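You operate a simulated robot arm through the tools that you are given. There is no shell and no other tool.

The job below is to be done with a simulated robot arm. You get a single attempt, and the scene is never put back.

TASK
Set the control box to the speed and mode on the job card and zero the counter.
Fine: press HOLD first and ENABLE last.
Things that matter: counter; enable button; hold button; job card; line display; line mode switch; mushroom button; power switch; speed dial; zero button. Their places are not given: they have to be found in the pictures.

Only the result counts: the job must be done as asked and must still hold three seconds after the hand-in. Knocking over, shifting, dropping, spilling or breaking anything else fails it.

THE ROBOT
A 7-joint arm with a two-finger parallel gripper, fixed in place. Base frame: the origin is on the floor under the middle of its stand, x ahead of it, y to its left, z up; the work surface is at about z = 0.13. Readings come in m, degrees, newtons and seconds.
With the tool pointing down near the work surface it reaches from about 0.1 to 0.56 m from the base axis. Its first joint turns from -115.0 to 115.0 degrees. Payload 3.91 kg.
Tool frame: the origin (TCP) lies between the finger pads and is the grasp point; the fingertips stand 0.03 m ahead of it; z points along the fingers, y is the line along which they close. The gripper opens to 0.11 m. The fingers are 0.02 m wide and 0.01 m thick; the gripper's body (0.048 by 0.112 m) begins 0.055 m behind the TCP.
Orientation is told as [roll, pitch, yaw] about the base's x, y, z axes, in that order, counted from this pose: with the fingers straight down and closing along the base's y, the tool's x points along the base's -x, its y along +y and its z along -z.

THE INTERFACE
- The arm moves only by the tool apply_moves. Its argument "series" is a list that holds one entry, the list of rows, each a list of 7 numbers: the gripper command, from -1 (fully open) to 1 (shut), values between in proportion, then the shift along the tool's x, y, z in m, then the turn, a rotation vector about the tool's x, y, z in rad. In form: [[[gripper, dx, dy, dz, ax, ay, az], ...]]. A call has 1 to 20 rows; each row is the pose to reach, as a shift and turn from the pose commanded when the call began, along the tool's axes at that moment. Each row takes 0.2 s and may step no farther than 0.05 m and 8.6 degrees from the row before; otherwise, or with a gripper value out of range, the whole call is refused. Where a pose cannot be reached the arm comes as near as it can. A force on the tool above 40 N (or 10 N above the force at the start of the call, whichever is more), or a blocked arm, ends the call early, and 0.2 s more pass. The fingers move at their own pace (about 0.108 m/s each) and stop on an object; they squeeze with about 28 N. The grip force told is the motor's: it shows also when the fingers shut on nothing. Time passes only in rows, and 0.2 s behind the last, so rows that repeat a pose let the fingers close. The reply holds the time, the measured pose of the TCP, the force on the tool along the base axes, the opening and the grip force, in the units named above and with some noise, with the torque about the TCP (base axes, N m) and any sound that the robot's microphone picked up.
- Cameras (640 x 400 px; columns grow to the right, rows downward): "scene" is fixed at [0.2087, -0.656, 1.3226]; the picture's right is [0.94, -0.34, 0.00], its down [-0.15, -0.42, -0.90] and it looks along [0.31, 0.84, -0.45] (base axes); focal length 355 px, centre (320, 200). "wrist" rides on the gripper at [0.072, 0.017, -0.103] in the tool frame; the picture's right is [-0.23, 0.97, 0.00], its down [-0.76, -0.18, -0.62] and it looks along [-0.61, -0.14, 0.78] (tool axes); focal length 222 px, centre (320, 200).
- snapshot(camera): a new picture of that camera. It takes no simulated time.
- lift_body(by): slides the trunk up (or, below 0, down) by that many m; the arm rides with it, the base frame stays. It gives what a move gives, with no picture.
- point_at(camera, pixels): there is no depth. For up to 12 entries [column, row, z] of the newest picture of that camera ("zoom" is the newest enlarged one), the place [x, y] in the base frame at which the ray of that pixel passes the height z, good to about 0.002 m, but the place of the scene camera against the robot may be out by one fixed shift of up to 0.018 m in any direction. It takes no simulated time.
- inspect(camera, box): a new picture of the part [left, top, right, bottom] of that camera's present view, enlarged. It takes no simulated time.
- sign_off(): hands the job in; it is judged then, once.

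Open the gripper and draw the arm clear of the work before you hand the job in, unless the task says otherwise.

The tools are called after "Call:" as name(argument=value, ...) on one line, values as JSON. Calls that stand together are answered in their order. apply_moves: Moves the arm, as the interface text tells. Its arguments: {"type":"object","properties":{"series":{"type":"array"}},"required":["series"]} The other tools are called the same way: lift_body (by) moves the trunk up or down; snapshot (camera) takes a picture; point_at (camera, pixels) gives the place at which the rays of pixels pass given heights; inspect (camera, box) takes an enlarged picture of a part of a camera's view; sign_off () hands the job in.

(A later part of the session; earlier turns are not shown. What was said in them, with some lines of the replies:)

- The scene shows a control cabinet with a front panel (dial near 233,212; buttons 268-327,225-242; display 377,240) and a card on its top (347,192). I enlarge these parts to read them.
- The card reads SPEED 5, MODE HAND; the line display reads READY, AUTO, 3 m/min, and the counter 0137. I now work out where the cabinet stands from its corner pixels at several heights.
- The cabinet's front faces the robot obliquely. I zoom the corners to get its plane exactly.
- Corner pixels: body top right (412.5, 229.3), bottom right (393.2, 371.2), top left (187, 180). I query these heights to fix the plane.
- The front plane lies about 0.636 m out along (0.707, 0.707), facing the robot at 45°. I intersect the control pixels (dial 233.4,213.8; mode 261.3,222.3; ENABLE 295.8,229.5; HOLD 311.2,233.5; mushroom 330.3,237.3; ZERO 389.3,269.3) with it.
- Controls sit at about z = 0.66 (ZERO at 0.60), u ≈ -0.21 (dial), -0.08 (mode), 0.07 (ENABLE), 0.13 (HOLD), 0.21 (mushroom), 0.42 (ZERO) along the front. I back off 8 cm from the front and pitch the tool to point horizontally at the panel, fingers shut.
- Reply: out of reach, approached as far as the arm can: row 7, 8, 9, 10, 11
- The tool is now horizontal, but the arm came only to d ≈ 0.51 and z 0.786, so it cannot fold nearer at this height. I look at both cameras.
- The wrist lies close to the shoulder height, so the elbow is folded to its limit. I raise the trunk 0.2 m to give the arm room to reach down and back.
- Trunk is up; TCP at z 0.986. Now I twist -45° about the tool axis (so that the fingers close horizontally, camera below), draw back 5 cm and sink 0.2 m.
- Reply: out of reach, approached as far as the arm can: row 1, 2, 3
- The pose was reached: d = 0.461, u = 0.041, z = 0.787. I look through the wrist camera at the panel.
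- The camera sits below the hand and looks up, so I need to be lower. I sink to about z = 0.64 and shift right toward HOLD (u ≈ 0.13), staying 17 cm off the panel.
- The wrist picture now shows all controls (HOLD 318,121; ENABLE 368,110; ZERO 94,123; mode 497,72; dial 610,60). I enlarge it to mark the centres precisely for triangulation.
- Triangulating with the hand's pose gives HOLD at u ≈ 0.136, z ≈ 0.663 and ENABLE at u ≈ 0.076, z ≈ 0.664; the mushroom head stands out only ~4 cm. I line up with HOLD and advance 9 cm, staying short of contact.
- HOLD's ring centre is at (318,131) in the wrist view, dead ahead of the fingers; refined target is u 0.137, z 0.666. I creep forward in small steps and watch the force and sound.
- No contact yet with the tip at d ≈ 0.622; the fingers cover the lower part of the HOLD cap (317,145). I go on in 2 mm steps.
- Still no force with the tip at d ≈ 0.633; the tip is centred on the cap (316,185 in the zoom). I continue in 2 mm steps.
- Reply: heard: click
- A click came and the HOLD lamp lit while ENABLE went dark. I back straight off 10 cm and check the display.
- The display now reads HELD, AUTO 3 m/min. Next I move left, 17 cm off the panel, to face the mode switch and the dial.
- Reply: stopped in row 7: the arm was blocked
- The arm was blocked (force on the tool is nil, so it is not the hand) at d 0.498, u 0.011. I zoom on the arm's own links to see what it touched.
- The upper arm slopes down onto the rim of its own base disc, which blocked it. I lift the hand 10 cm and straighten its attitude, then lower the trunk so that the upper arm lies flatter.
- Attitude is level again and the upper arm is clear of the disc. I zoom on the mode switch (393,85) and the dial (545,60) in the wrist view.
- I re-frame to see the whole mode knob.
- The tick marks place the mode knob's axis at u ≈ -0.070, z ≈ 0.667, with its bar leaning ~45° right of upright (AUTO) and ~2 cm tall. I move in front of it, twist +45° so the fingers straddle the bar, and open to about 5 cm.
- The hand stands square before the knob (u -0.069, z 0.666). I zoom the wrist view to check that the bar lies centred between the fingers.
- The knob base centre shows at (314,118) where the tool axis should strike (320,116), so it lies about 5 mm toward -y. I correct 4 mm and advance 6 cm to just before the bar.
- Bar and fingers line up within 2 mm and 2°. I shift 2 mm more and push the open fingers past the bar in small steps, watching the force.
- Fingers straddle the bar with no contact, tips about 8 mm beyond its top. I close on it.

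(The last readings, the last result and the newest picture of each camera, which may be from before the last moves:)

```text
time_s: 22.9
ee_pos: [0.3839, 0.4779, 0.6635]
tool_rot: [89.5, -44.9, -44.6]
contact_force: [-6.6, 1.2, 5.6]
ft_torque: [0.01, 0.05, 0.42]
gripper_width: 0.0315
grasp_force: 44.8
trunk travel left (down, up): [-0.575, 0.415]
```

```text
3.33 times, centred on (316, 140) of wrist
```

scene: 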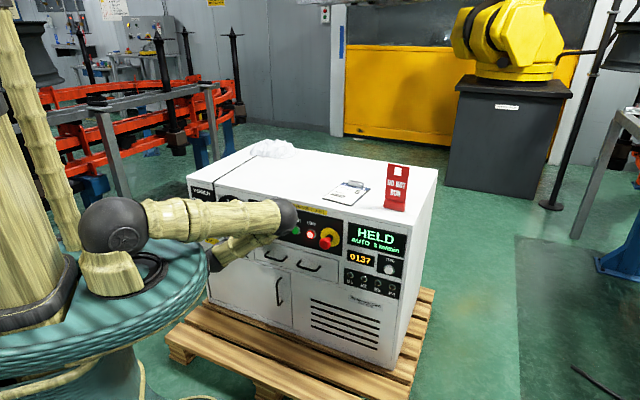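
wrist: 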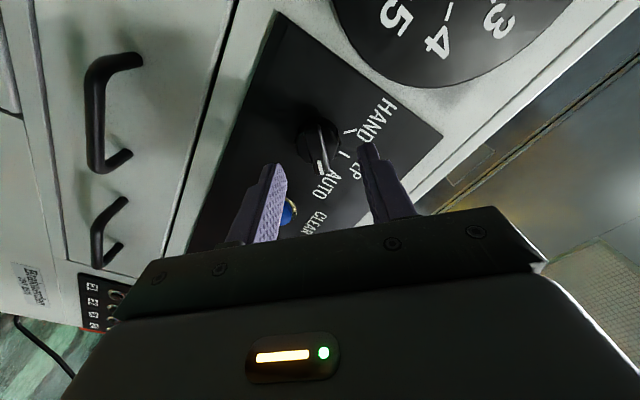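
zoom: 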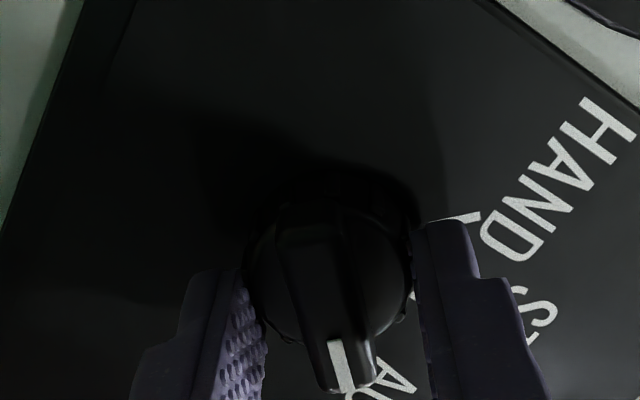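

The fingers closed on the knob's ribbed skirt (opening 31.5 mm, slight 8 N side load along y, i.e. ~1.7 mm off-centre). I re-centre by 1.7 mm and turn counter-clockwise about 92° toward HAND.

Call:
apply_moves(series=[[[1, 0, 0.0017, 0.002, 0, 0, 0], [1, 0, 0.0017, 0.002, 0, 0, -0.146], [1, 0, 0.0017, 0.002, 0, 0, -0.292], [1, 0, 0.0017, 0.002, 0, 0, -0.438], [1, 0, 0.0017, 0.002, 0, 0, -0.584], [1, 0, 0.0017, 0.002, 0, 0, -0.73], [1, 0, 0.0017, 0.002, 0, 0, -0.876], [1, 0, 0.0017, 0.002, 0, 0, -1.022], [1, 0, 0.0017, 0.002, 0, 0, -1.168], [1, 0, 0.0017, 0.002, 0, 0, -1.314], [1, 0, 0.0017, 0.002, 0, 0, -1.46], [1, 0, 0.0017, 0.002, 0, 0, -1.606], [1, 0, 0.0017, 0.002, 0, 0, -1.606]]])

Call:
snapshot(camera="wrist")

Call:
inspect(camera="wrist", box=[220, 80, 412, 200])

Call:
inspect(camera="scene", box=[230, 190, 422, 310])

```text
time_s: 25.6
ee_pos: [0.3794, 0.4797, 0.6626]
tool_rot: [-89.1, -43.3, 134.8]
contact_force: [-8.7, -4.1, 2.9]
ft_torque: [0.11, 0.58, 0.19]
gripper_width: 0.0316
grasp_force: 44.8
trunk travel left (down, up): [-0.575, 0.415]
stopped in row 13: the force on the tool passed its limit at 41 N (the readings are from after the stop); the commanded pose is now the measured one
```

```text
taken
```

wrist: 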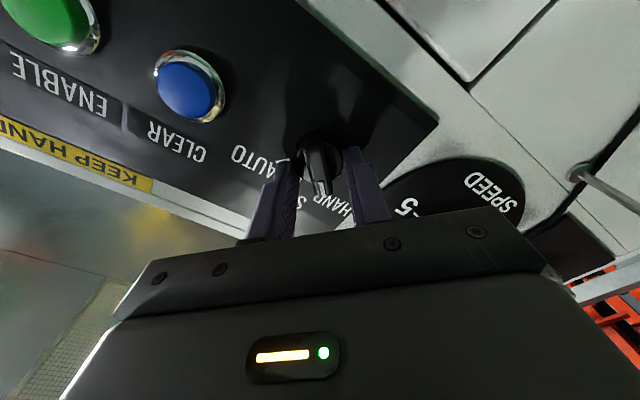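

```text
3.33 times, centred on (316, 140) of wrist
```

zoom: 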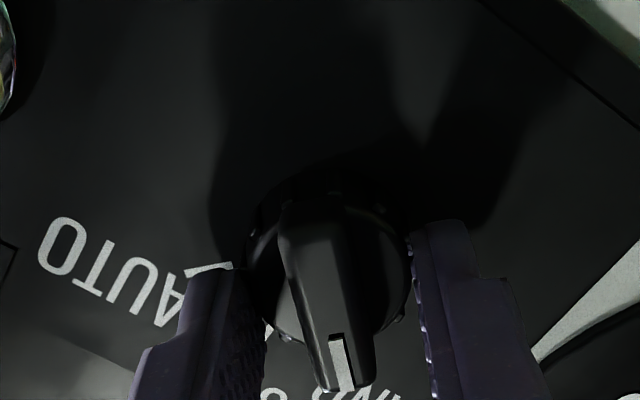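

```text
3.33 times, centred on (326, 250) of scene
```

zoom: 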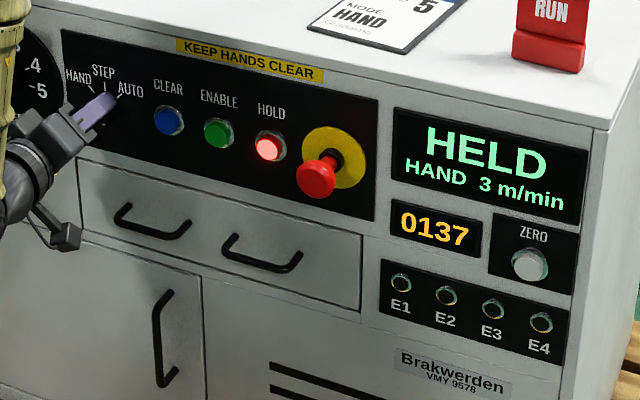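

The display now shows HELD, HAND 3 m/min: the mode is set. I open the fingers and draw straight back.

Call:
apply_moves(series=[[[0.3, 0, 0, 0, 0, 0, 0], [0.09, 0, 0, 0, 0, 0, 0], [0.09, 0, 0, 0, 0, 0, 0], [0.09, 0, 0, -0.015, 0, 0, 0], [0.09, 0, 0, -0.04, 0, 0, 0], [0.09, 0, 0, -0.075, 0, 0, 0], [0.09, 0, 0, -0.075, 0, 0, 0]]])

Call:
snapshot(camera="wrist")

Call:
snapshot(camera="scene")

```text
time_s: 27.2
ee_pos: [0.3275, 0.4266, 0.6628]
tool_rot: [-89.2, -43.1, 134.7]
contact_force: [-0.3, 0.1, 0.4]
ft_torque: [0.0, -0.01, -0.03]
gripper_width: 0.0499
grasp_force: 0.0
trunk travel left (down, up): [-0.575, 0.415]
```

```text
taken
```

wrist: 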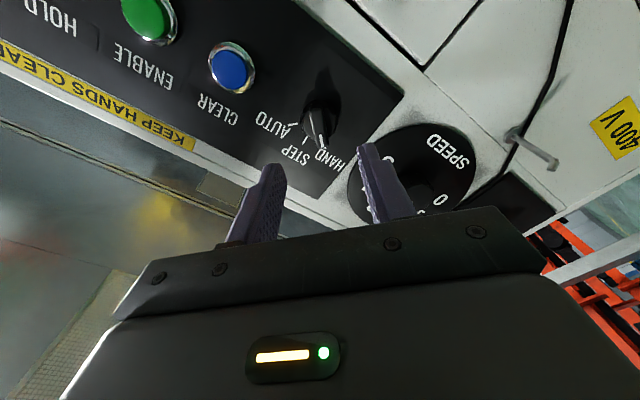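

```text
taken
```

scene: 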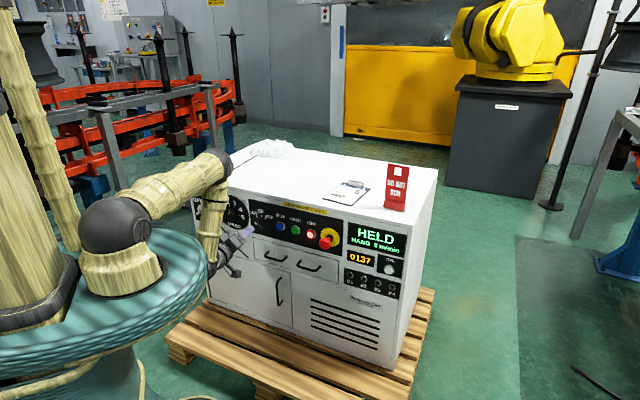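

Mode knob released and clear. From the tick marks the dial axis is at about u = -0.207, z = 0.672, with 40° per step, so 3 → 5 is 80° clockwise. I move in front of it, keeping the present twist (x at 317°).

Call:
apply_moves(series=[[[0.09, -0.0265, 0.0218, -0.01, 0, 0, 0], [0.09, -0.053, 0.0436, -0.01, 0, 0, 0], [0.09, -0.0795, 0.0654, -0.01, 0, 0, 0], [0.09, -0.106, 0.0872, -0.01, 0, 0, 0], [0.09, -0.106, 0.0872, -0.01, 0, 0, 0]]])

Call:
snapshot(camera="wrist")

Call:
inspect(camera="wrist", box=[220, 60, 412, 180])

Call:
snapshot(camera="scene")

```text
time_s: 28.4
ee_pos: [0.2248, 0.515, 0.6712]
tool_rot: [-89.2, -43.2, 134.9]
contact_force: [-0.1, 0.4, 0.4]
ft_torque: [0.03, -0.05, 0.04]
gripper_width: 0.0499
grasp_force: 0.1
trunk travel left (down, up): [-0.575, 0.415]
```

```text
taken
```

wrist: 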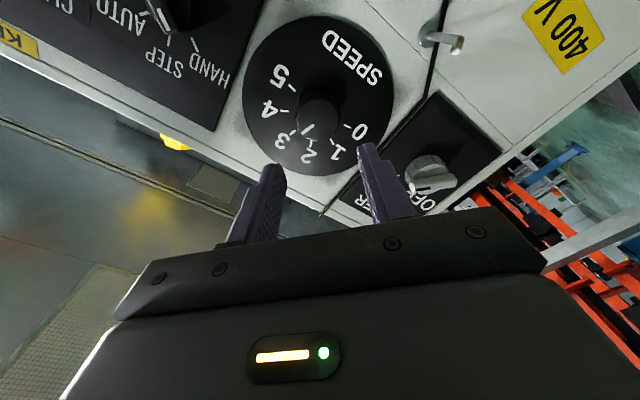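

```text
3.33 times, centred on (316, 120) of wrist
```

zoom: 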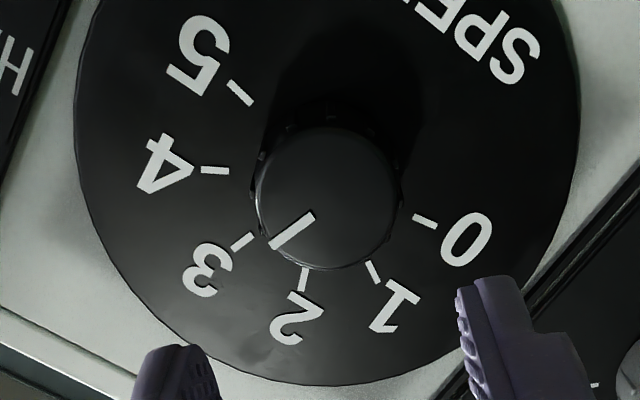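

```text
taken
```

scene: 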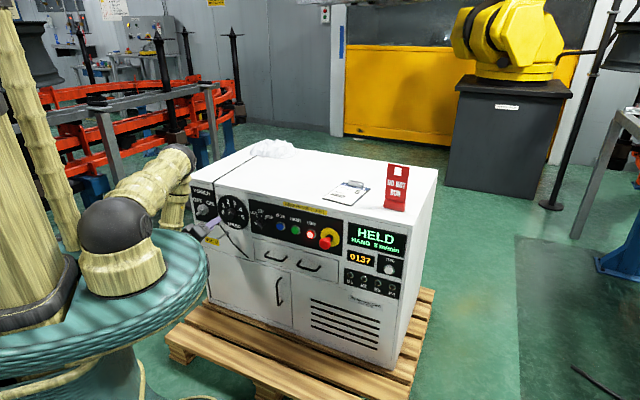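

The dial axis lies within 2 mm of the tool axis (cap centre at 318,119 in the wrist view) and the knob is ~42 mm across, ~19 mm tall. I trim 2 mm, open to 6 cm and slide the fingers over the knob.

Call:
apply_moves(series=[[[-0.09, 0.002, -0.001, 0.0, 0, 0, 0], [-0.09, 0.002, -0.001, 0.025, 0, 0, 0], [-0.09, 0.002, -0.001, 0.05, 0, 0, 0], [-0.09, 0.002, -0.001, 0.065, 0, 0, 0], [-0.09, 0.002, -0.001, 0.072, 0, 0, 0], [-0.09, 0.002, -0.001, 0.077, 0, 0, 0], [-0.09, 0.002, -0.001, 0.081, 0, 0, 0], [-0.09, 0.002, -0.001, 0.085, 0, 0, 0], [-0.09, 0.002, -0.001, 0.085, 0, 0, 0]]])

Call:
snapshot(camera="wrist")

Call:
inspect(camera="wrist", box=[220, 100, 412, 220])

Call:
snapshot(camera="scene")

```text
time_s: 30.4
ee_pos: [0.2862, 0.574, 0.6711]
tool_rot: [-89.2, -43.3, 134.7]
contact_force: [0.1, -0.6, 0.4]
ft_torque: [0.01, -0.03, 0.0]
gripper_width: 0.0602
grasp_force: 0.1
trunk travel left (down, up): [-0.575, 0.415]
```

```text
taken
```

wrist: 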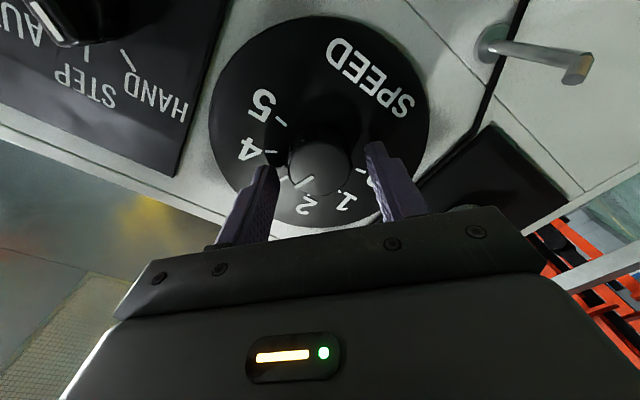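

```text
3.33 times, centred on (316, 160) of wrist
```

zoom: 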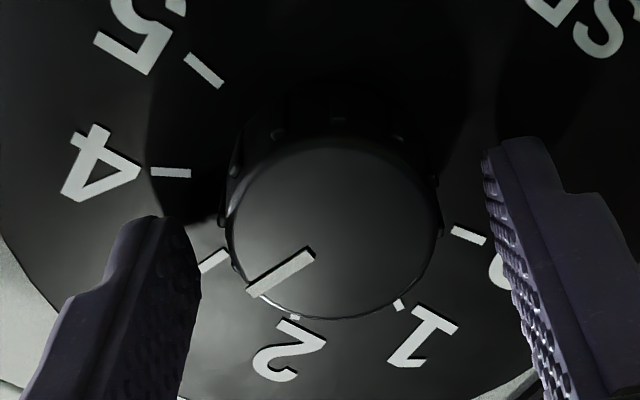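

```text
taken
```

scene: 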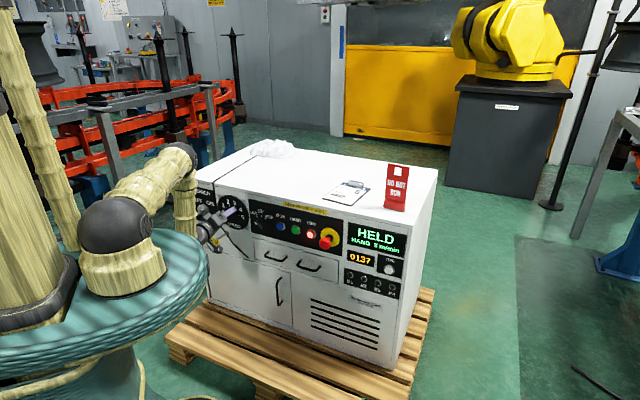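

Fingers are around the knob, centred (cap at zoom 333,228), tips ~6 mm past its face with no contact. I go 4 mm deeper and close.

Call:
apply_moves(series=[[[-0.09, 0, 0, 0.002, 0, 0, 0], [-0.09, 0, 0, 0.004, 0, 0, 0], [0.1, 0, 0, 0.004, 0, 0, 0], [0.3, 0, 0, 0.004, 0, 0, 0], [1, 0, 0, 0.004, 0, 0, 0], [1, 0, 0, 0.004, 0, 0, 0]]])

Call:
inspect(camera="wrist", box=[220, 100, 412, 220])

```text
time_s: 31.8
ee_pos: [0.2892, 0.5775, 0.6706]
tool_rot: [-89.2, -43.2, 134.8]
contact_force: [-4.7, 6.6, -2.2]
ft_torque: [0.04, -0.01, 1.25]
gripper_width: 0.0412
grasp_force: 45.0
trunk travel left (down, up): [-0.575, 0.415]
```

```text
3.33 times, centred on (316, 160) of wrist
```

zoom: 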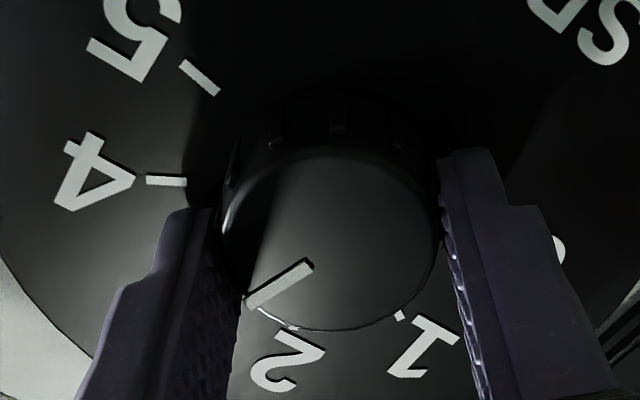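

Gripped at 41 mm with a small side load (~7 N along y). I re-centre 1 mm and turn clockwise 40° first, to "4", to check that the dial follows.

Call:
apply_moves(series=[[[1, 0, 0.001, 0.004, 0, 0, 0], [1, 0, 0.001, 0.004, 0, 0, 0.1396], [1, 0, 0.001, 0.004, 0, 0, 0.2793], [1, 0, 0.001, 0.004, 0, 0, 0.4189], [1, 0, 0.001, 0.004, 0, 0, 0.5585], [1, 0, 0.001, 0.004, 0, 0, 0.6981], [1, 0, 0.001, 0.004, 0, 0, 0.6981]]])

Call:
snapshot(camera="wrist")

Call:
inspect(camera="scene", box=[230, 190, 422, 310])

Call:
inspect(camera="wrist", box=[220, 100, 412, 220])

```text
time_s: 32.5
ee_pos: [0.2887, 0.5772, 0.6707]
tool_rot: [-89.2, -50.6, 134.6]
contact_force: [-18.1, -17.4, 13.2]
ft_torque: [0.3, -0.35, -0.75]
gripper_width: 0.0411
grasp_force: 44.9
trunk travel left (down, up): [-0.575, 0.415]
stopped in row 3: the force on the tool passed its limit at 42 N (the readings are from after the stop); the commanded pose is now the measured one
```

```text
taken
```

wrist: 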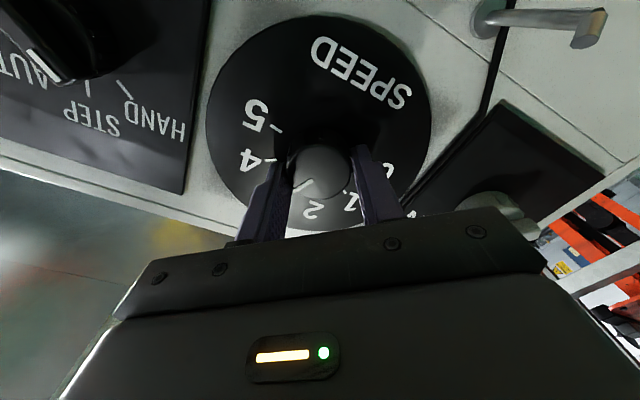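

```text
3.33 times, centred on (326, 250) of scene
```

zoom: 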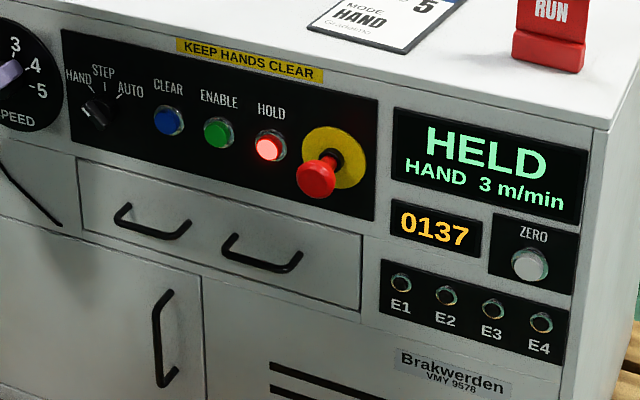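

```text
3.33 times, centred on (316, 160) of wrist
```

zoom: 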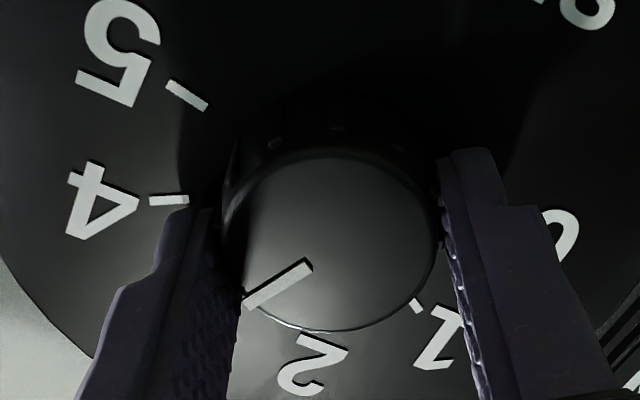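

The stop was the tips pressing the dial plate (I repeated the 4 mm advance); the dial did follow 7°. I ease back 3 mm and continue clockwise another 33°.

Call:
apply_moves(series=[[[1, 0, 0, -0.003, 0, 0, 0], [1, 0, 0, -0.003, 0, 0, 0.115], [1, 0, 0, -0.003, 0, 0, 0.23], [1, 0, 0, -0.003, 0, 0, 0.345], [1, 0, 0, -0.003, 0, 0, 0.46], [1, 0, 0, -0.003, 0, 0, 0.575], [1, 0, 0, -0.003, 0, 0, 0.575]]])

Call:
inspect(camera="wrist", box=[220, 100, 412, 220])

Call:
inspect(camera="scene", box=[200, 190, 424, 310])

```text
time_s: 34.1
ee_pos: [0.2906, 0.5773, 0.6711]
tool_rot: [-86.3, -83.7, 131.4]
contact_force: [1.4, 6.2, 25.3]
ft_torque: [0.36, -0.35, 0.48]
gripper_width: 0.0411
grasp_force: 45.8
trunk travel left (down, up): [-0.575, 0.415]
```

```text
3.33 times, centred on (316, 160) of wrist
```

zoom: 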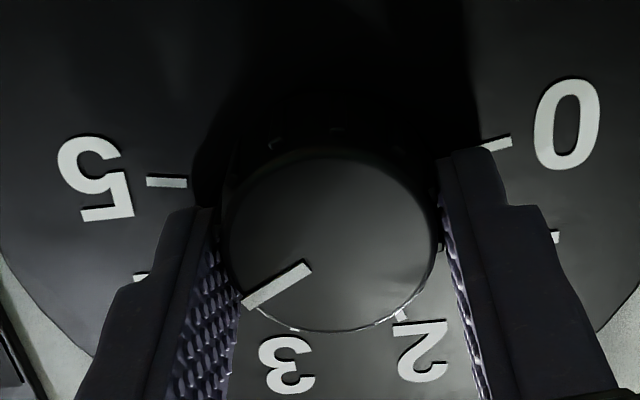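

```text
2.86 times, centred on (312, 250) of scene
```

zoom: 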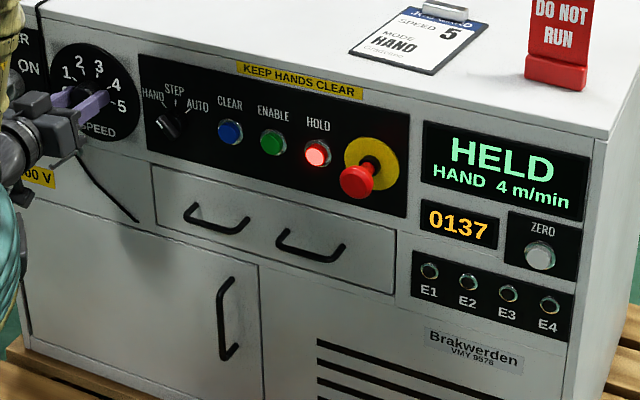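

The display reads 4 m/min with no slip; the hand carries a 25 N upward load, so I raise it 2.5 mm and turn the last 40° to 5.

Call:
apply_moves(series=[[[1, -0.0025, 0, 0, 0, 0, 0], [1, -0.0025, 0, 0, 0, 0, 0.118], [1, -0.0025, 0, 0, 0, 0, 0.234], [1, -0.0025, 0, 0, 0, 0, 0.35], [1, -0.0025, 0, 0, 0, 0, 0.467], [1, -0.0025, 0, 0, 0, 0, 0.583], [1, -0.0025, 0, 0, 0, 0, 0.698], [1, -0.0025, 0, 0, 0, 0, 0.698]]])

Call:
inspect(camera="wrist", box=[220, 100, 412, 220])

Call:
inspect(camera="scene", box=[200, 190, 424, 310])

```text
time_s: 35.9
ee_pos: [0.2906, 0.5748, 0.6706]
tool_rot: [88.7, -56.3, -43.8]
contact_force: [20.9, -8.8, 11.6]
ft_torque: [-0.65, -0.4, -0.07]
gripper_width: 0.0411
grasp_force: 45.3
trunk travel left (down, up): [-0.575, 0.415]
```

```text
3.33 times, centred on (316, 160) of wrist
```

zoom: 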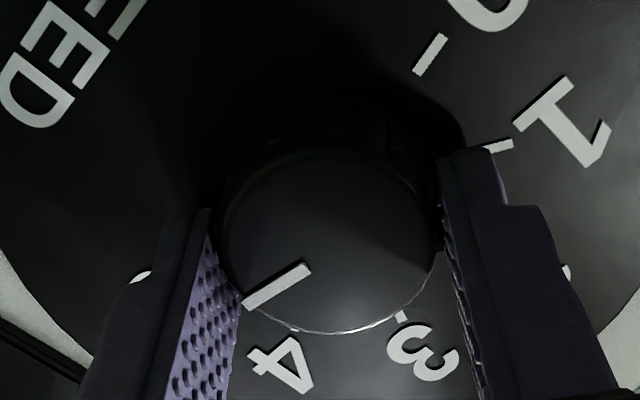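

```text
2.86 times, centred on (312, 250) of scene
```

zoom: 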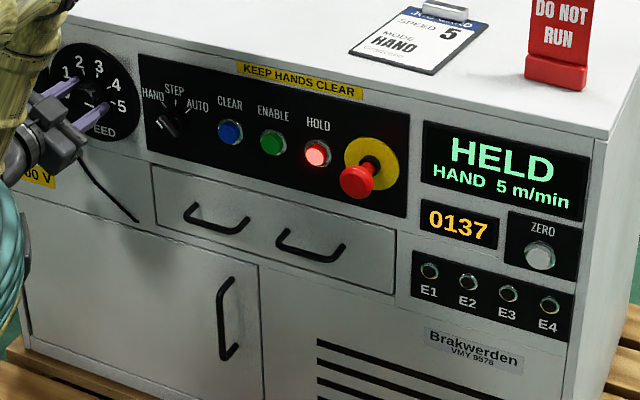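

The display reads HELD, HAND 5 m/min after 80° of turn. I open the fingers and draw back 8 cm.

Call:
apply_moves(series=[[[0.15, 0, 0, 0, 0, 0, 0], [-0.09, 0, 0, 0, 0, 0, 0], [-0.09, 0, 0, 0, 0, 0, 0], [-0.09, 0, 0, -0.015, 0, 0, 0], [-0.09, 0, 0, -0.04, 0, 0, 0], [-0.09, 0, 0, -0.08, 0, 0, 0], [-0.09, 0, 0, -0.08, 0, 0, 0]]])

Call:
snapshot(camera="wrist")

Call:
inspect(camera="wrist", box=[220, 60, 412, 180])

Call:
snapshot(camera="scene")

```text
time_s: 37.5
ee_pos: [0.2298, 0.5216, 0.6719]
tool_rot: [88.8, -56.3, -43.5]
contact_force: [-0.7, -1.1, -0.3]
ft_torque: [0.0, 0.0, 0.01]
gripper_width: 0.06
grasp_force: 0.0
trunk travel left (down, up): [-0.575, 0.415]
```

```text
taken
```

wrist: 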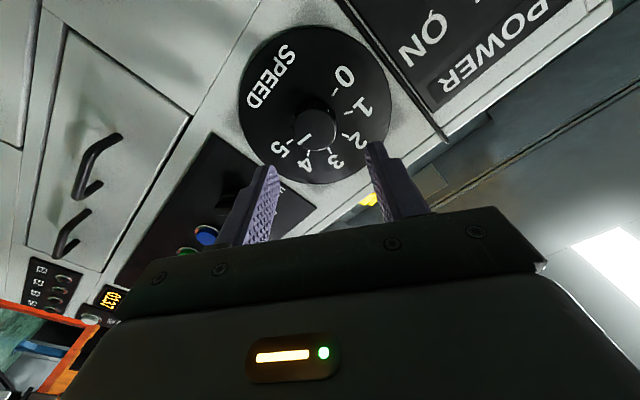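

```text
3.33 times, centred on (316, 120) of wrist
```

zoom: 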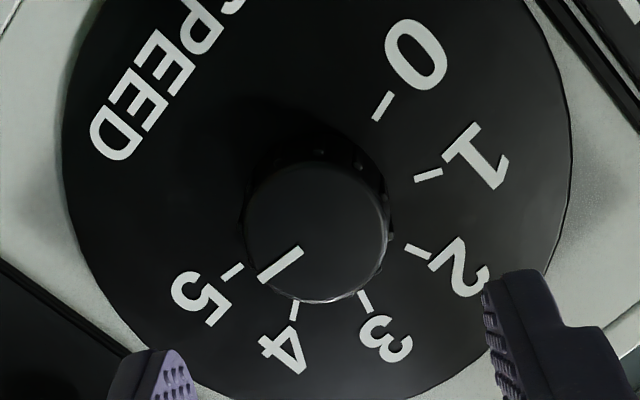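

```text
taken
```

scene: 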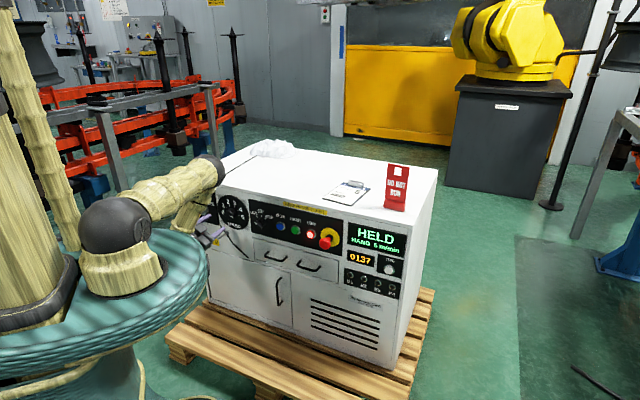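

The dial points squarely at 5. Next is ZERO on the far right; I shut the fingers, twist back -34° and travel right along the panel at the same stand-off.

Call:
apply_moves(series=[[[1, -0.0238, -0.0357, 0, 0, 0, -0.0848], [1, -0.0476, -0.0714, 0, 0, 0, -0.1696], [1, -0.0714, -0.1071, 0, 0, 0, -0.2544], [1, -0.0952, -0.1428, 0, 0, 0, -0.3392], [1, -0.119, -0.1785, 0, 0, 0, -0.424], [1, -0.1428, -0.2142, 0, 0, 0, -0.5088], [1, -0.1664, -0.2496, 0, 0, 0, -0.5934], [1, -0.1664, -0.2496, 0, 0, 0, -0.5934]]])

Call:
snapshot(camera="scene")

Call:
snapshot(camera="wrist")

```text
time_s: 39.3
ee_pos: [0.4467, 0.308, 0.6727]
tool_rot: [-30.9, -89.1, 76.1]
contact_force: [-0.9, 0.0, -0.8]
ft_torque: [-0.03, 0.01, -0.02]
gripper_width: 0.0
grasp_force: 28.0
trunk travel left (down, up): [-0.575, 0.415]
```

```text
taken
```

scene: 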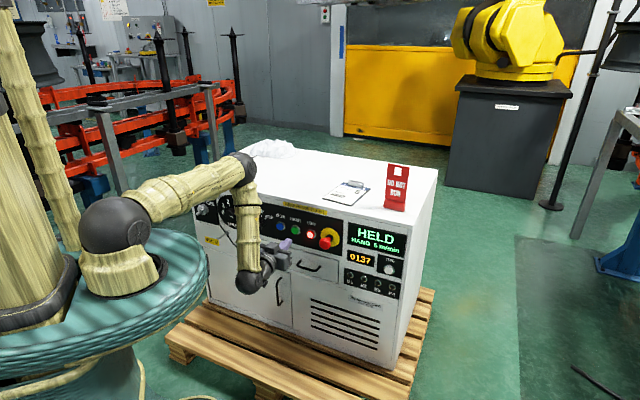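

```text
taken
```

wrist: 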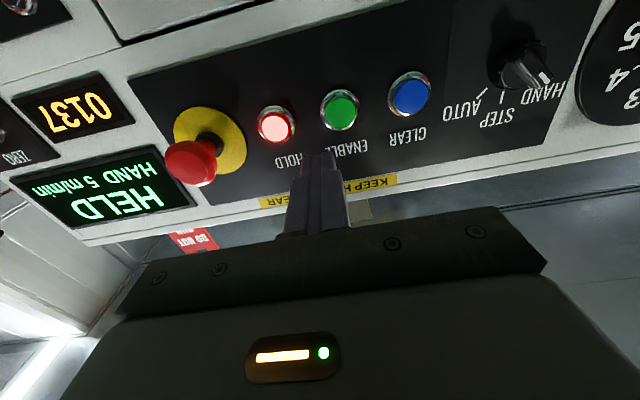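

The hand is in front of ENABLE, u = 0.098. I step back 3 cm to pass the mushroom safely, move right to u ≈ 0.30, then lower the trunk 10 cm to bring the shoulder nearer to ZERO's height.

Call:
apply_moves(series=[[[1, -0.01, 0, -0.03, 0, 0, 0], [1, -0.02, -0.04, -0.03, 0, 0, 0], [1, -0.028, -0.08, -0.03, 0, 0, 0], [1, -0.028, -0.12, -0.03, 0, 0, 0], [1, -0.028, -0.16, -0.03, 0, 0, 0], [1, -0.028, -0.2, -0.03, 0, 0, 0], [1, -0.028, -0.2, -0.03, 0, 0, 0]]])

Call:
lift_body(by=-0.1)

Call:
snapshot(camera="scene")

Call:
snapshot(camera="wrist")

```text
time_s: 41.1
ee_pos: [0.5765, 0.1597, 0.7273]
tool_rot: [178.9, -87.3, -133.8]
contact_force: [-0.2, 0.1, -0.6]
ft_torque: [0.01, 0.0, 0.0]
gripper_width: 0.0
grasp_force: 27.6
trunk travel left (down, up): [-0.575, 0.415]
stopped in row 7: the arm was blocked; the commanded pose is now the measured one
```

```text
time_s: 42.4
ee_pos: [0.5756, 0.1588, 0.6274]
tool_rot: [178.6, -87.6, -133.5]
contact_force: [0.1, 0.5, -0.8]
ft_torque: [0.02, -0.02, 0.0]
gripper_width: 0.0
grasp_force: 27.9
trunk travel left (down, up): [-0.475, 0.515]
```

```text
taken
```

scene: 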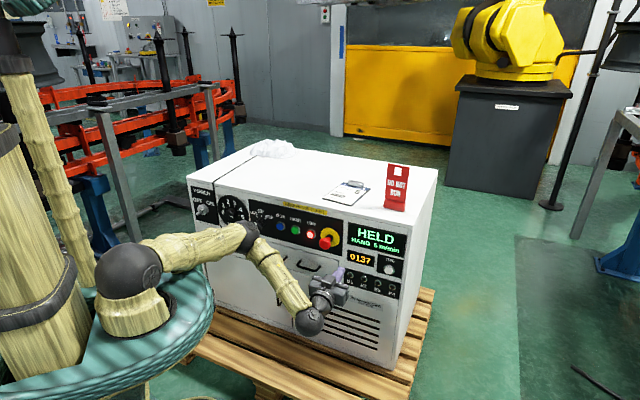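

```text
taken
```

wrist: 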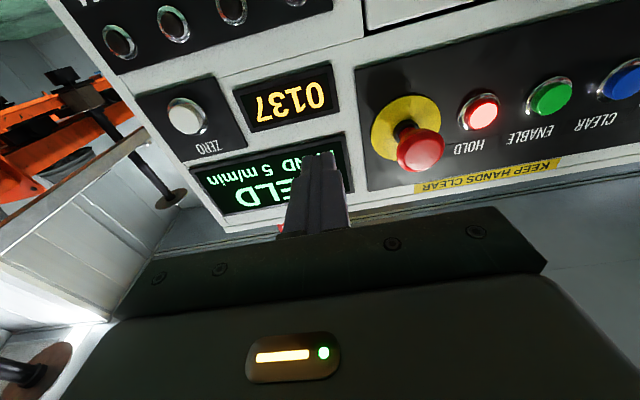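

The upper arm again met the disc rim (blocked at z 0.727), though ZERO now shows at (186,116) in the wrist view. I lift the hand 7 cm with the attitude corrected, then lower the trunk another 10 cm so the upper arm points level.

Call:
apply_moves(series=[[[1, -0.025, 0, 0.001, 0, 0.02, 0], [1, -0.05, 0, 0.002, 0, 0.042, 0], [1, -0.07, 0, 0.003, 0, 0.042, 0], [1, -0.07, 0, 0.003, 0, 0.042, 0]]])

Call:
lift_body(by=-0.1)

Call:
snapshot(camera="scene")

Call:
snapshot(camera="wrist")

```text
time_s: 43.4
ee_pos: [0.575, 0.1591, 0.6963]
tool_rot: [38.8, -89.9, 6.5]
contact_force: [0.5, 0.5, 0.0]
ft_torque: [-0.01, 0.01, -0.01]
gripper_width: 0.0
grasp_force: 27.6
trunk travel left (down, up): [-0.475, 0.515]
```

```text
time_s: 44.7
ee_pos: [0.5754, 0.1592, 0.596]
tool_rot: [55.8, -89.9, -10.7]
contact_force: [0.5, 0.1, -0.6]
ft_torque: [0.01, -0.04, -0.01]
gripper_width: 0.0
grasp_force: 28.2
trunk travel left (down, up): [-0.375, 0.615]
```

```text
taken
```

scene: 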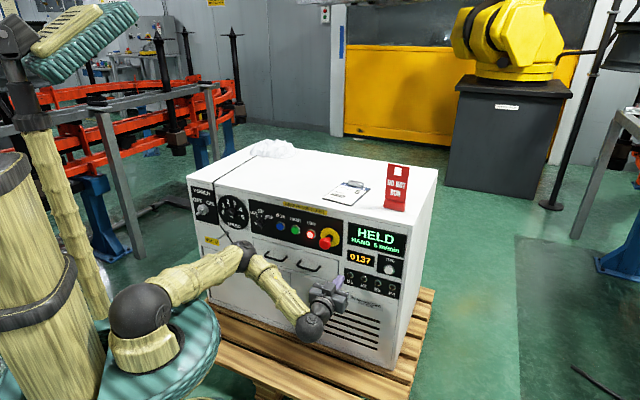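

```text
taken
```

wrist: 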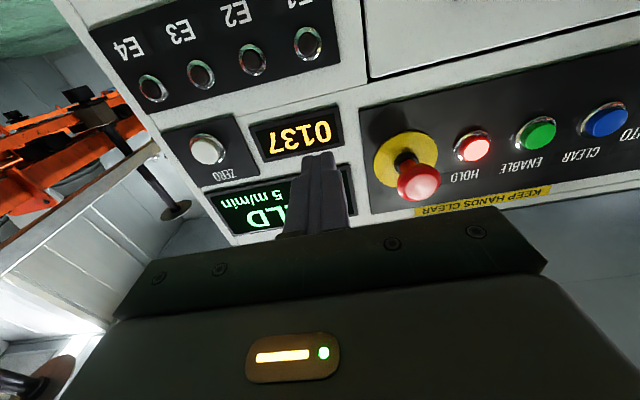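

Now the hand is at u 0.294, z 0.596, level. I zoom on ZERO (207,150) to fix its centre.

Call:
inspect(camera="wrist", box=[140, 100, 300, 200])

```text
4.00 times, centred on (220, 150) of wrist
```

zoom: 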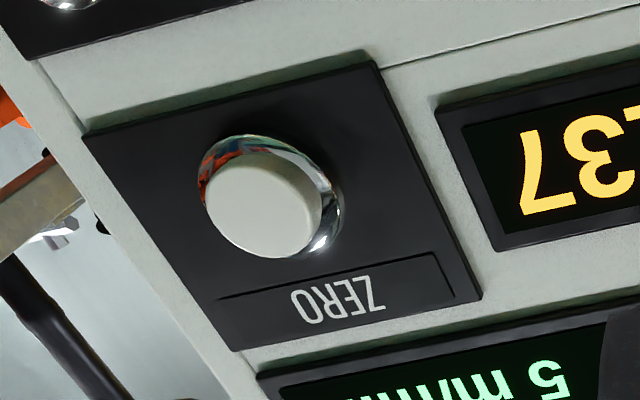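

ZERO works out at u ≈ 0.422, z ≈ 0.603. I move right in front of it at the same stand-off.

Call:
apply_moves(series=[[[1, -0.002, -0.032, 0, 0, 0, 0], [1, -0.004, -0.064, 0, 0, 0, 0], [1, -0.006, -0.096, 0, 0, 0, 0], [1, -0.007, -0.128, 0, 0, 0, 0], [1, -0.007, -0.128, 0, 0, 0, 0]]])

Call:
snapshot(camera="wrist")

Call:
inspect(camera="wrist", box=[240, 70, 400, 170])

Call:
snapshot(camera="scene")

```text
time_s: 45.9
ee_pos: [0.6666, 0.0686, 0.6025]
tool_rot: [53.6, -89.9, -8.4]
contact_force: [-0.4, -0.5, 0.2]
ft_torque: [0.0, 0.02, 0.01]
gripper_width: 0.0002
grasp_force: 27.7
trunk travel left (down, up): [-0.375, 0.615]
```

```text
taken
```

wrist: 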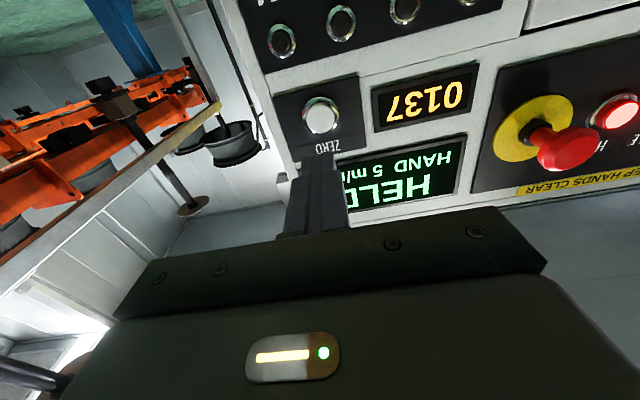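

```text
4.00 times, centred on (320, 120) of wrist
```

zoom: 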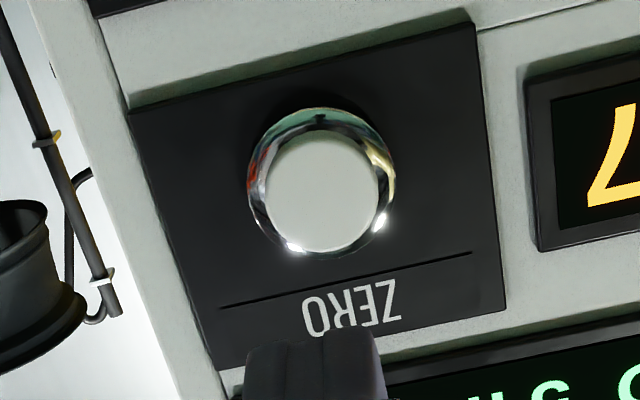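

```text
taken
```

scene: 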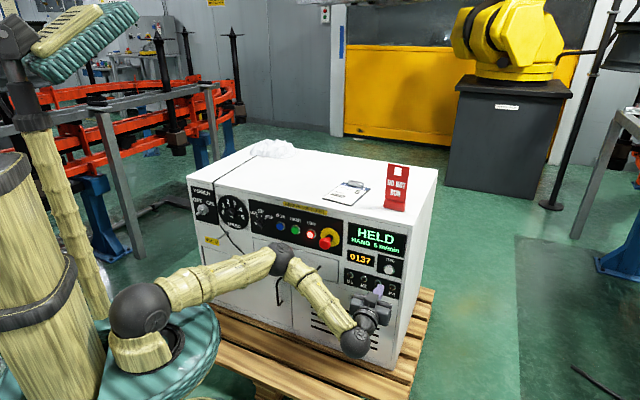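

ZERO's ring sits at (320,116), right on the tool axis. I advance to it, the last part in 2 mm steps, and watch for the click.

Call:
apply_moves(series=[[[1, 0.001, 0, 0.03, 0, 0, 0], [1, 0.001, 0, 0.06, 0, 0, 0], [1, 0.001, 0, 0.072, 0, 0, 0], [1, 0.001, 0, 0.078, 0, 0, 0], [1, 0.001, 0, 0.082, 0, 0, 0], [1, 0.001, 0, 0.084, 0, 0, 0], [1, 0.001, 0, 0.086, 0, 0, 0], [1, 0.001, 0, 0.088, 0, 0, 0], [1, 0.001, 0, 0.09, 0, 0, 0]]])

Call:
snapshot(camera="wrist")

Call:
inspect(camera="scene", box=[270, 200, 430, 300])

```text
time_s: 47.9
ee_pos: [0.7302, 0.1334, 0.6017]
tool_rot: [46.6, -89.9, -1.3]
contact_force: [-15.2, -9.1, -1.2]
ft_torque: [0.0, 0.0, 0.12]
gripper_width: 0.0
grasp_force: 28.0
trunk travel left (down, up): [-0.375, 0.615]
heard: click
```

```text
taken
```

wrist: 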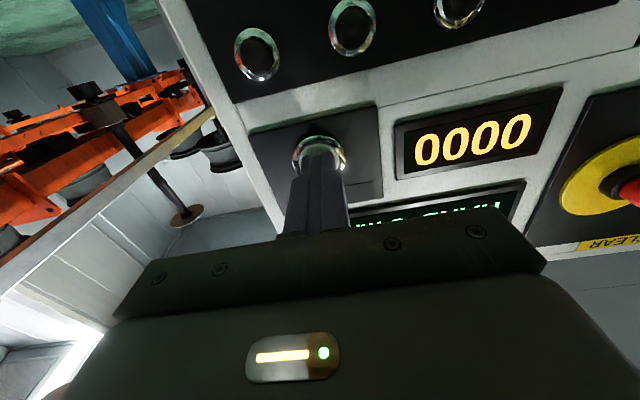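

```text
4.00 times, centred on (350, 250) of scene
```

zoom: 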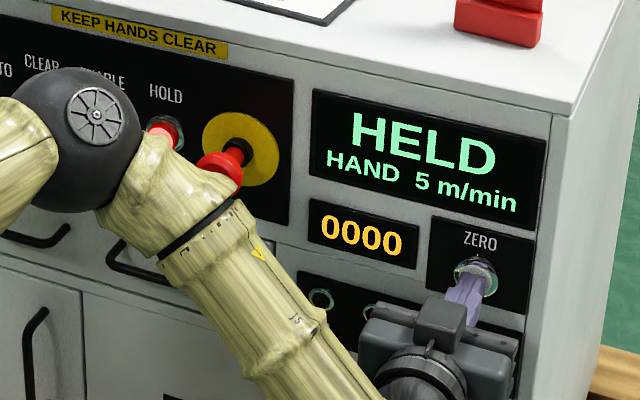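

A click, and the counter reads 0000 with HELD, HAND 5 m/min. I back straight off 9 cm, then move left past the display, well clear of the mushroom.

Call:
apply_moves(series=[[[1, 0, 0, -0.02, 0, 0, 0], [1, 0, 0, -0.06, 0, 0, 0], [1, 0, 0, -0.095, 0, 0, 0], [1, 0, 0.03, -0.095, 0, 0, 0], [1, 0, 0.065, -0.095, 0, 0, 0], [1, 0, 0.1, -0.095, 0, 0, 0], [1, 0, 0.13, -0.095, 0, 0, 0], [1, 0, 0.13, -0.095, 0, 0, 0]]])

Call:
lift_body(by=0.1)

Call:
snapshot(camera="scene")

Call:
snapshot(camera="wrist")

```text
time_s: 49.7
ee_pos: [0.5694, 0.1566, 0.6029]
tool_rot: [57.5, -89.9, -12.2]
contact_force: [-0.5, -0.3, -0.3]
ft_torque: [0.0, 0.03, 0.0]
gripper_width: 0.0
grasp_force: 27.6
trunk travel left (down, up): [-0.375, 0.615]
```

```text
time_s: 51.1
ee_pos: [0.5695, 0.1568, 0.702]
tool_rot: [53.6, -89.9, -8.2]
contact_force: [-0.1, 0.2, 0.6]
ft_torque: [0.0, 0.0, -0.03]
gripper_width: 0.0
grasp_force: 27.6
trunk travel left (down, up): [-0.475, 0.515]
```

```text
taken
```

scene: 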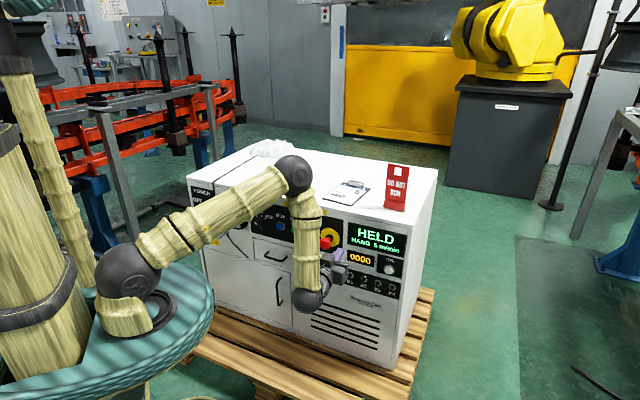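

```text
taken
```

wrist: 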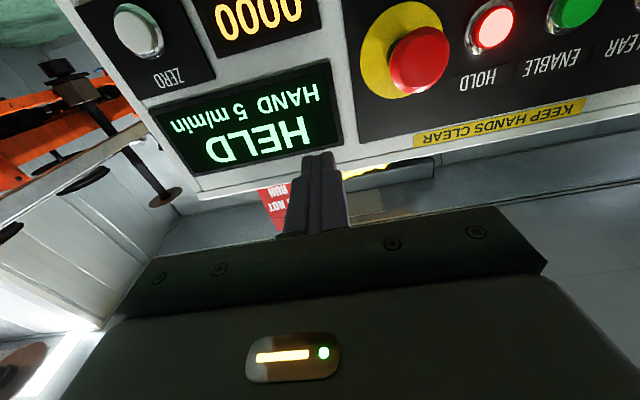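

The hand is at u 0.292, z 0.702, in front of the display, all readings kept. I move left to ENABLE (u ≈ 0.077) and sink to z ≈ 0.667.

Call:
apply_moves(series=[[[1, 0.0, 0.04, 0, 0, 0, 0], [1, 0.0, 0.08, 0, 0, 0, 0], [1, 0.0, 0.12, 0, 0, 0, 0], [1, 0.01, 0.16, 0, 0, 0, 0], [1, 0.025, 0.19, 0, 0, 0, 0], [1, 0.035, 0.215, 0, 0, 0, 0], [1, 0.035, 0.215, 0, 0, 0, 0]]])

Call:
snapshot(camera="wrist")

Call:
snapshot(camera="scene")

Call:
inspect(camera="wrist", box=[220, 60, 412, 180])

```text
time_s: 52.7
ee_pos: [0.4173, 0.3098, 0.6681]
tool_rot: [38.8, -89.9, 6.6]
contact_force: [-0.3, -0.2, -0.5]
ft_torque: [0.0, 0.0, -0.01]
gripper_width: 0.0001
grasp_force: 27.5
trunk travel left (down, up): [-0.475, 0.515]
```

```text
taken
```

wrist: 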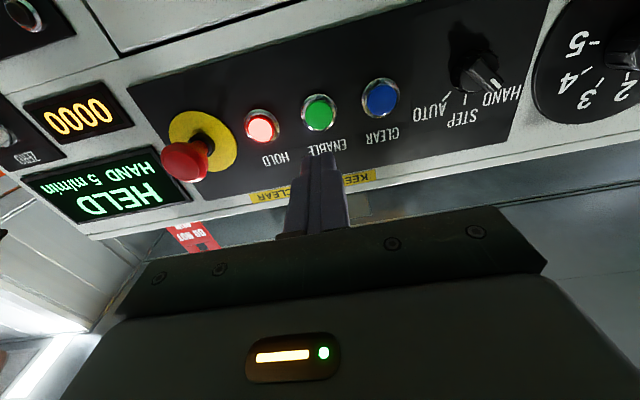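

```text
taken
```

scene: 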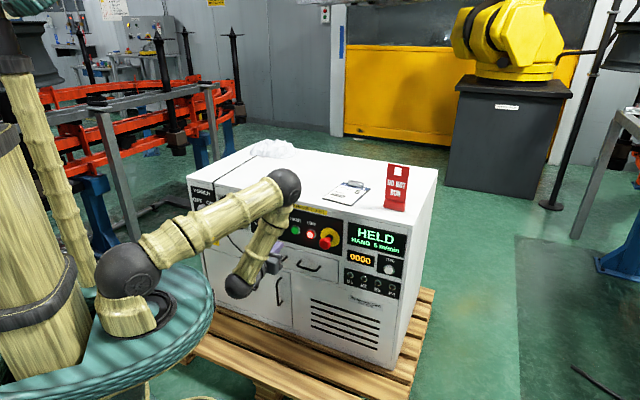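

```text
3.33 times, centred on (316, 120) of wrist
```

zoom: 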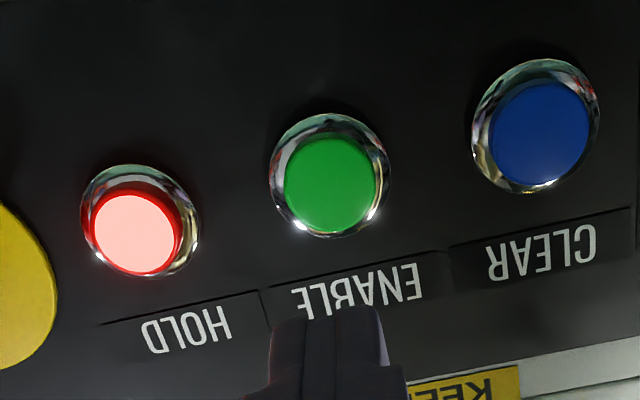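

ENABLE's ring centre is at (319,113), within 3 mm of the tool axis; the display shows HELD, HAND 5, counter 0000. I trim 2 mm down and press ENABLE as the last control.

Call:
apply_moves(series=[[[1, 0.002, -0.001, 0.03, 0, 0, 0], [1, 0.002, -0.001, 0.06, 0, 0, 0], [1, 0.002, -0.001, 0.076, 0, 0, 0], [1, 0.002, -0.001, 0.084, 0, 0, 0], [1, 0.002, -0.001, 0.088, 0, 0, 0], [1, 0.002, -0.001, 0.09, 0, 0, 0], [1, 0.002, -0.001, 0.092, 0, 0, 0], [1, 0.002, -0.001, 0.094, 0, 0, 0], [1, 0.002, -0.001, 0.096, 0, 0, 0]]])

Call:
snapshot(camera="wrist")

Call:
inspect(camera="scene", box=[270, 200, 430, 300])

```text
time_s: 54.7
ee_pos: [0.4857, 0.3739, 0.6661]
tool_rot: [33.7, -89.8, 11.4]
contact_force: [-7.0, -7.1, 1.0]
ft_torque: [-0.05, -0.03, -0.02]
gripper_width: 0.0
grasp_force: 28.1
trunk travel left (down, up): [-0.475, 0.515]
heard: click
```

```text
taken
```

wrist: 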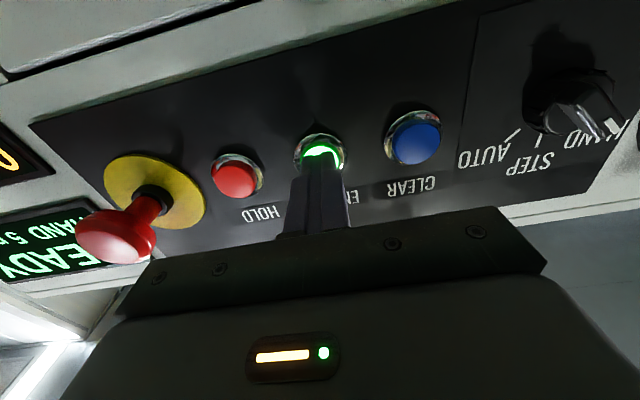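

```text
4.00 times, centred on (350, 250) of scene
```

zoom: 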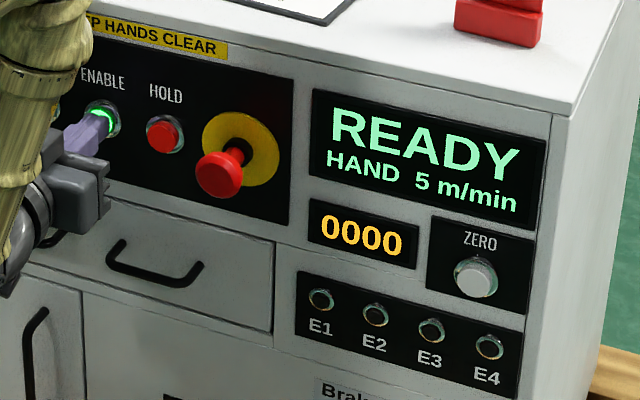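

A click: READY, HAND 5 m/min, counter 0000, ENABLE lit and HOLD dark. I draw straight back 10 cm and then open the gripper.

Call:
apply_moves(series=[[[1, 0, 0, -0.02, 0, 0, 0], [1, 0, 0, -0.06, 0, 0, 0], [1, 0, 0, -0.1, 0, 0, 0], [0, 0, 0, -0.1, 0, 0, 0], [-1, 0, 0, -0.1, 0, 0, 0], [-1, 0, 0, -0.1, 0, 0, 0], [-1, 0, 0, -0.1, 0, 0, 0]]])

Call:
snapshot(camera="wrist")

Call:
snapshot(camera="scene")

Call:
inspect(camera="scene", box=[180, 160, 436, 320])

```text
time_s: 56.3
ee_pos: [0.4142, 0.3056, 0.6652]
tool_rot: [54.8, -89.9, -9.6]
contact_force: [-0.2, -0.1, -0.6]
ft_torque: [-0.02, -0.04, 0.03]
gripper_width: 0.1101
grasp_force: 0.2
trunk travel left (down, up): [-0.475, 0.515]
```

```text
taken
```

wrist: 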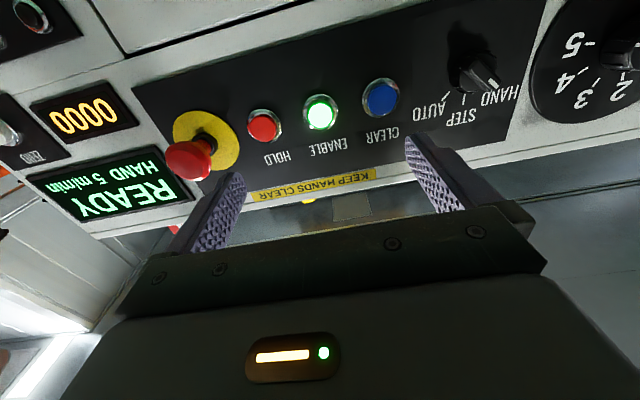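

```text
taken
```

scene: 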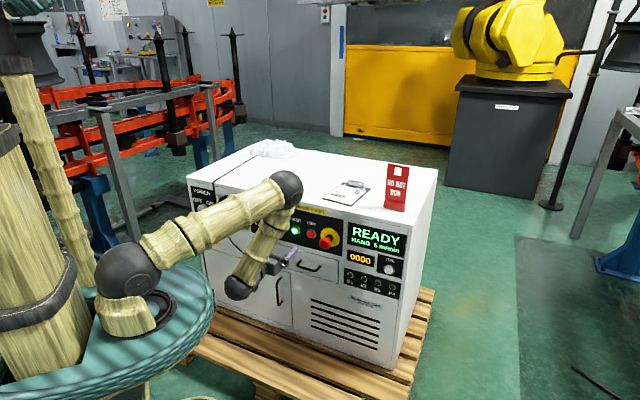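

```text
2.50 times, centred on (308, 240) of scene
```

zoom: 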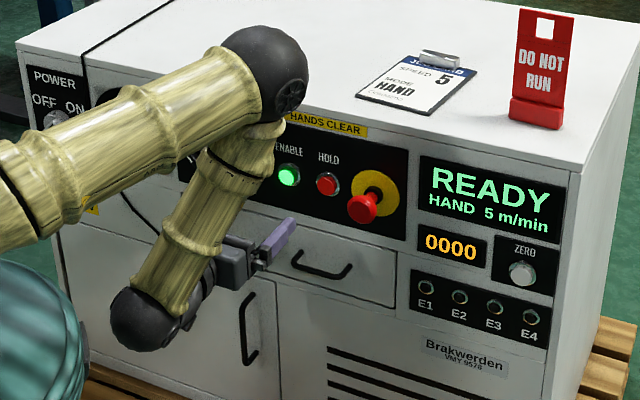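

Everything reads right: READY, HAND 5 m/min, 0000, nothing on the cabinet has moved, and the gripper is open. I raise the trunk 0.2 m to take the hand well clear of the panel.

Call:
lift_body(by=0.2)

Call:
snapshot(camera="scene")

Call:
inspect(camera="scene", box=[180, 160, 436, 320])

```text
time_s: 58.4
ee_pos: [0.4152, 0.3048, 0.8663]
tool_rot: [52.5, -89.9, -7.2]
contact_force: [0.2, -0.1, -0.2]
ft_torque: [0.01, 0.0, -0.01]
gripper_width: 0.1099
grasp_force: 0.0
trunk travel left (down, up): [-0.675, 0.315]
```

```text
taken
```

scene: 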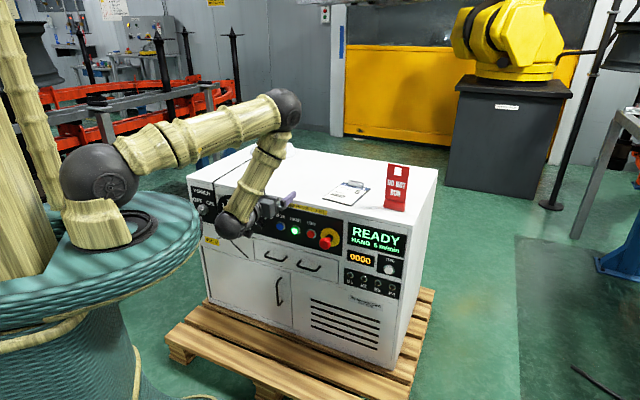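

```text
2.50 times, centred on (308, 240) of scene
```

zoom: 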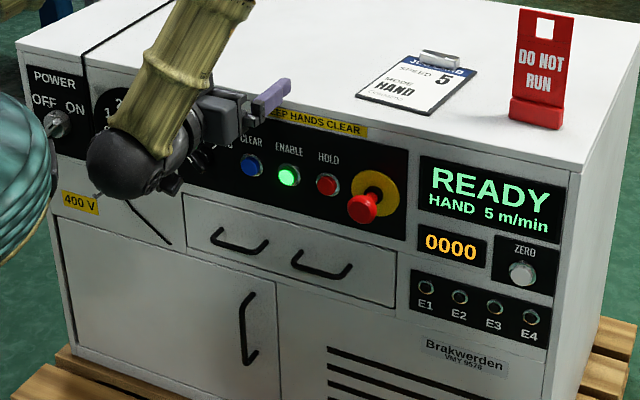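

The display holds READY, HAND 5 m/min and the counter 0000; ENABLE is lit, the arm is clear and open, and the card and tag stand untouched. I hand the job in.

Call:
sign_off()

```text
The job is handed in.
```

The control box is set as the job card says. Just before hand-in, the display read READY, HAND, 5 m/min, and the counter read 0000.

I pressed HOLD first, then set the mode from AUTO to HAND, turned the speed from 3 to 5, pressed ZERO, and pressed ENABLE last. Each button gave a click, and the lamps and readouts changed as expected.

- **Stops along the way:** the arm was blocked twice, most likely by the rim of its own base. The force limit also cut in twice, once at the end of the mode switch turn and once when the fingertips pressed the dial plate. None of this changed the settings or moved anything in the pictures.
- **End state:** the gripper is open and clear of the panel. The job card and the red DO NOT RUN tag are where they were. I did not touch the mushroom button, CLEAR or the power switch.
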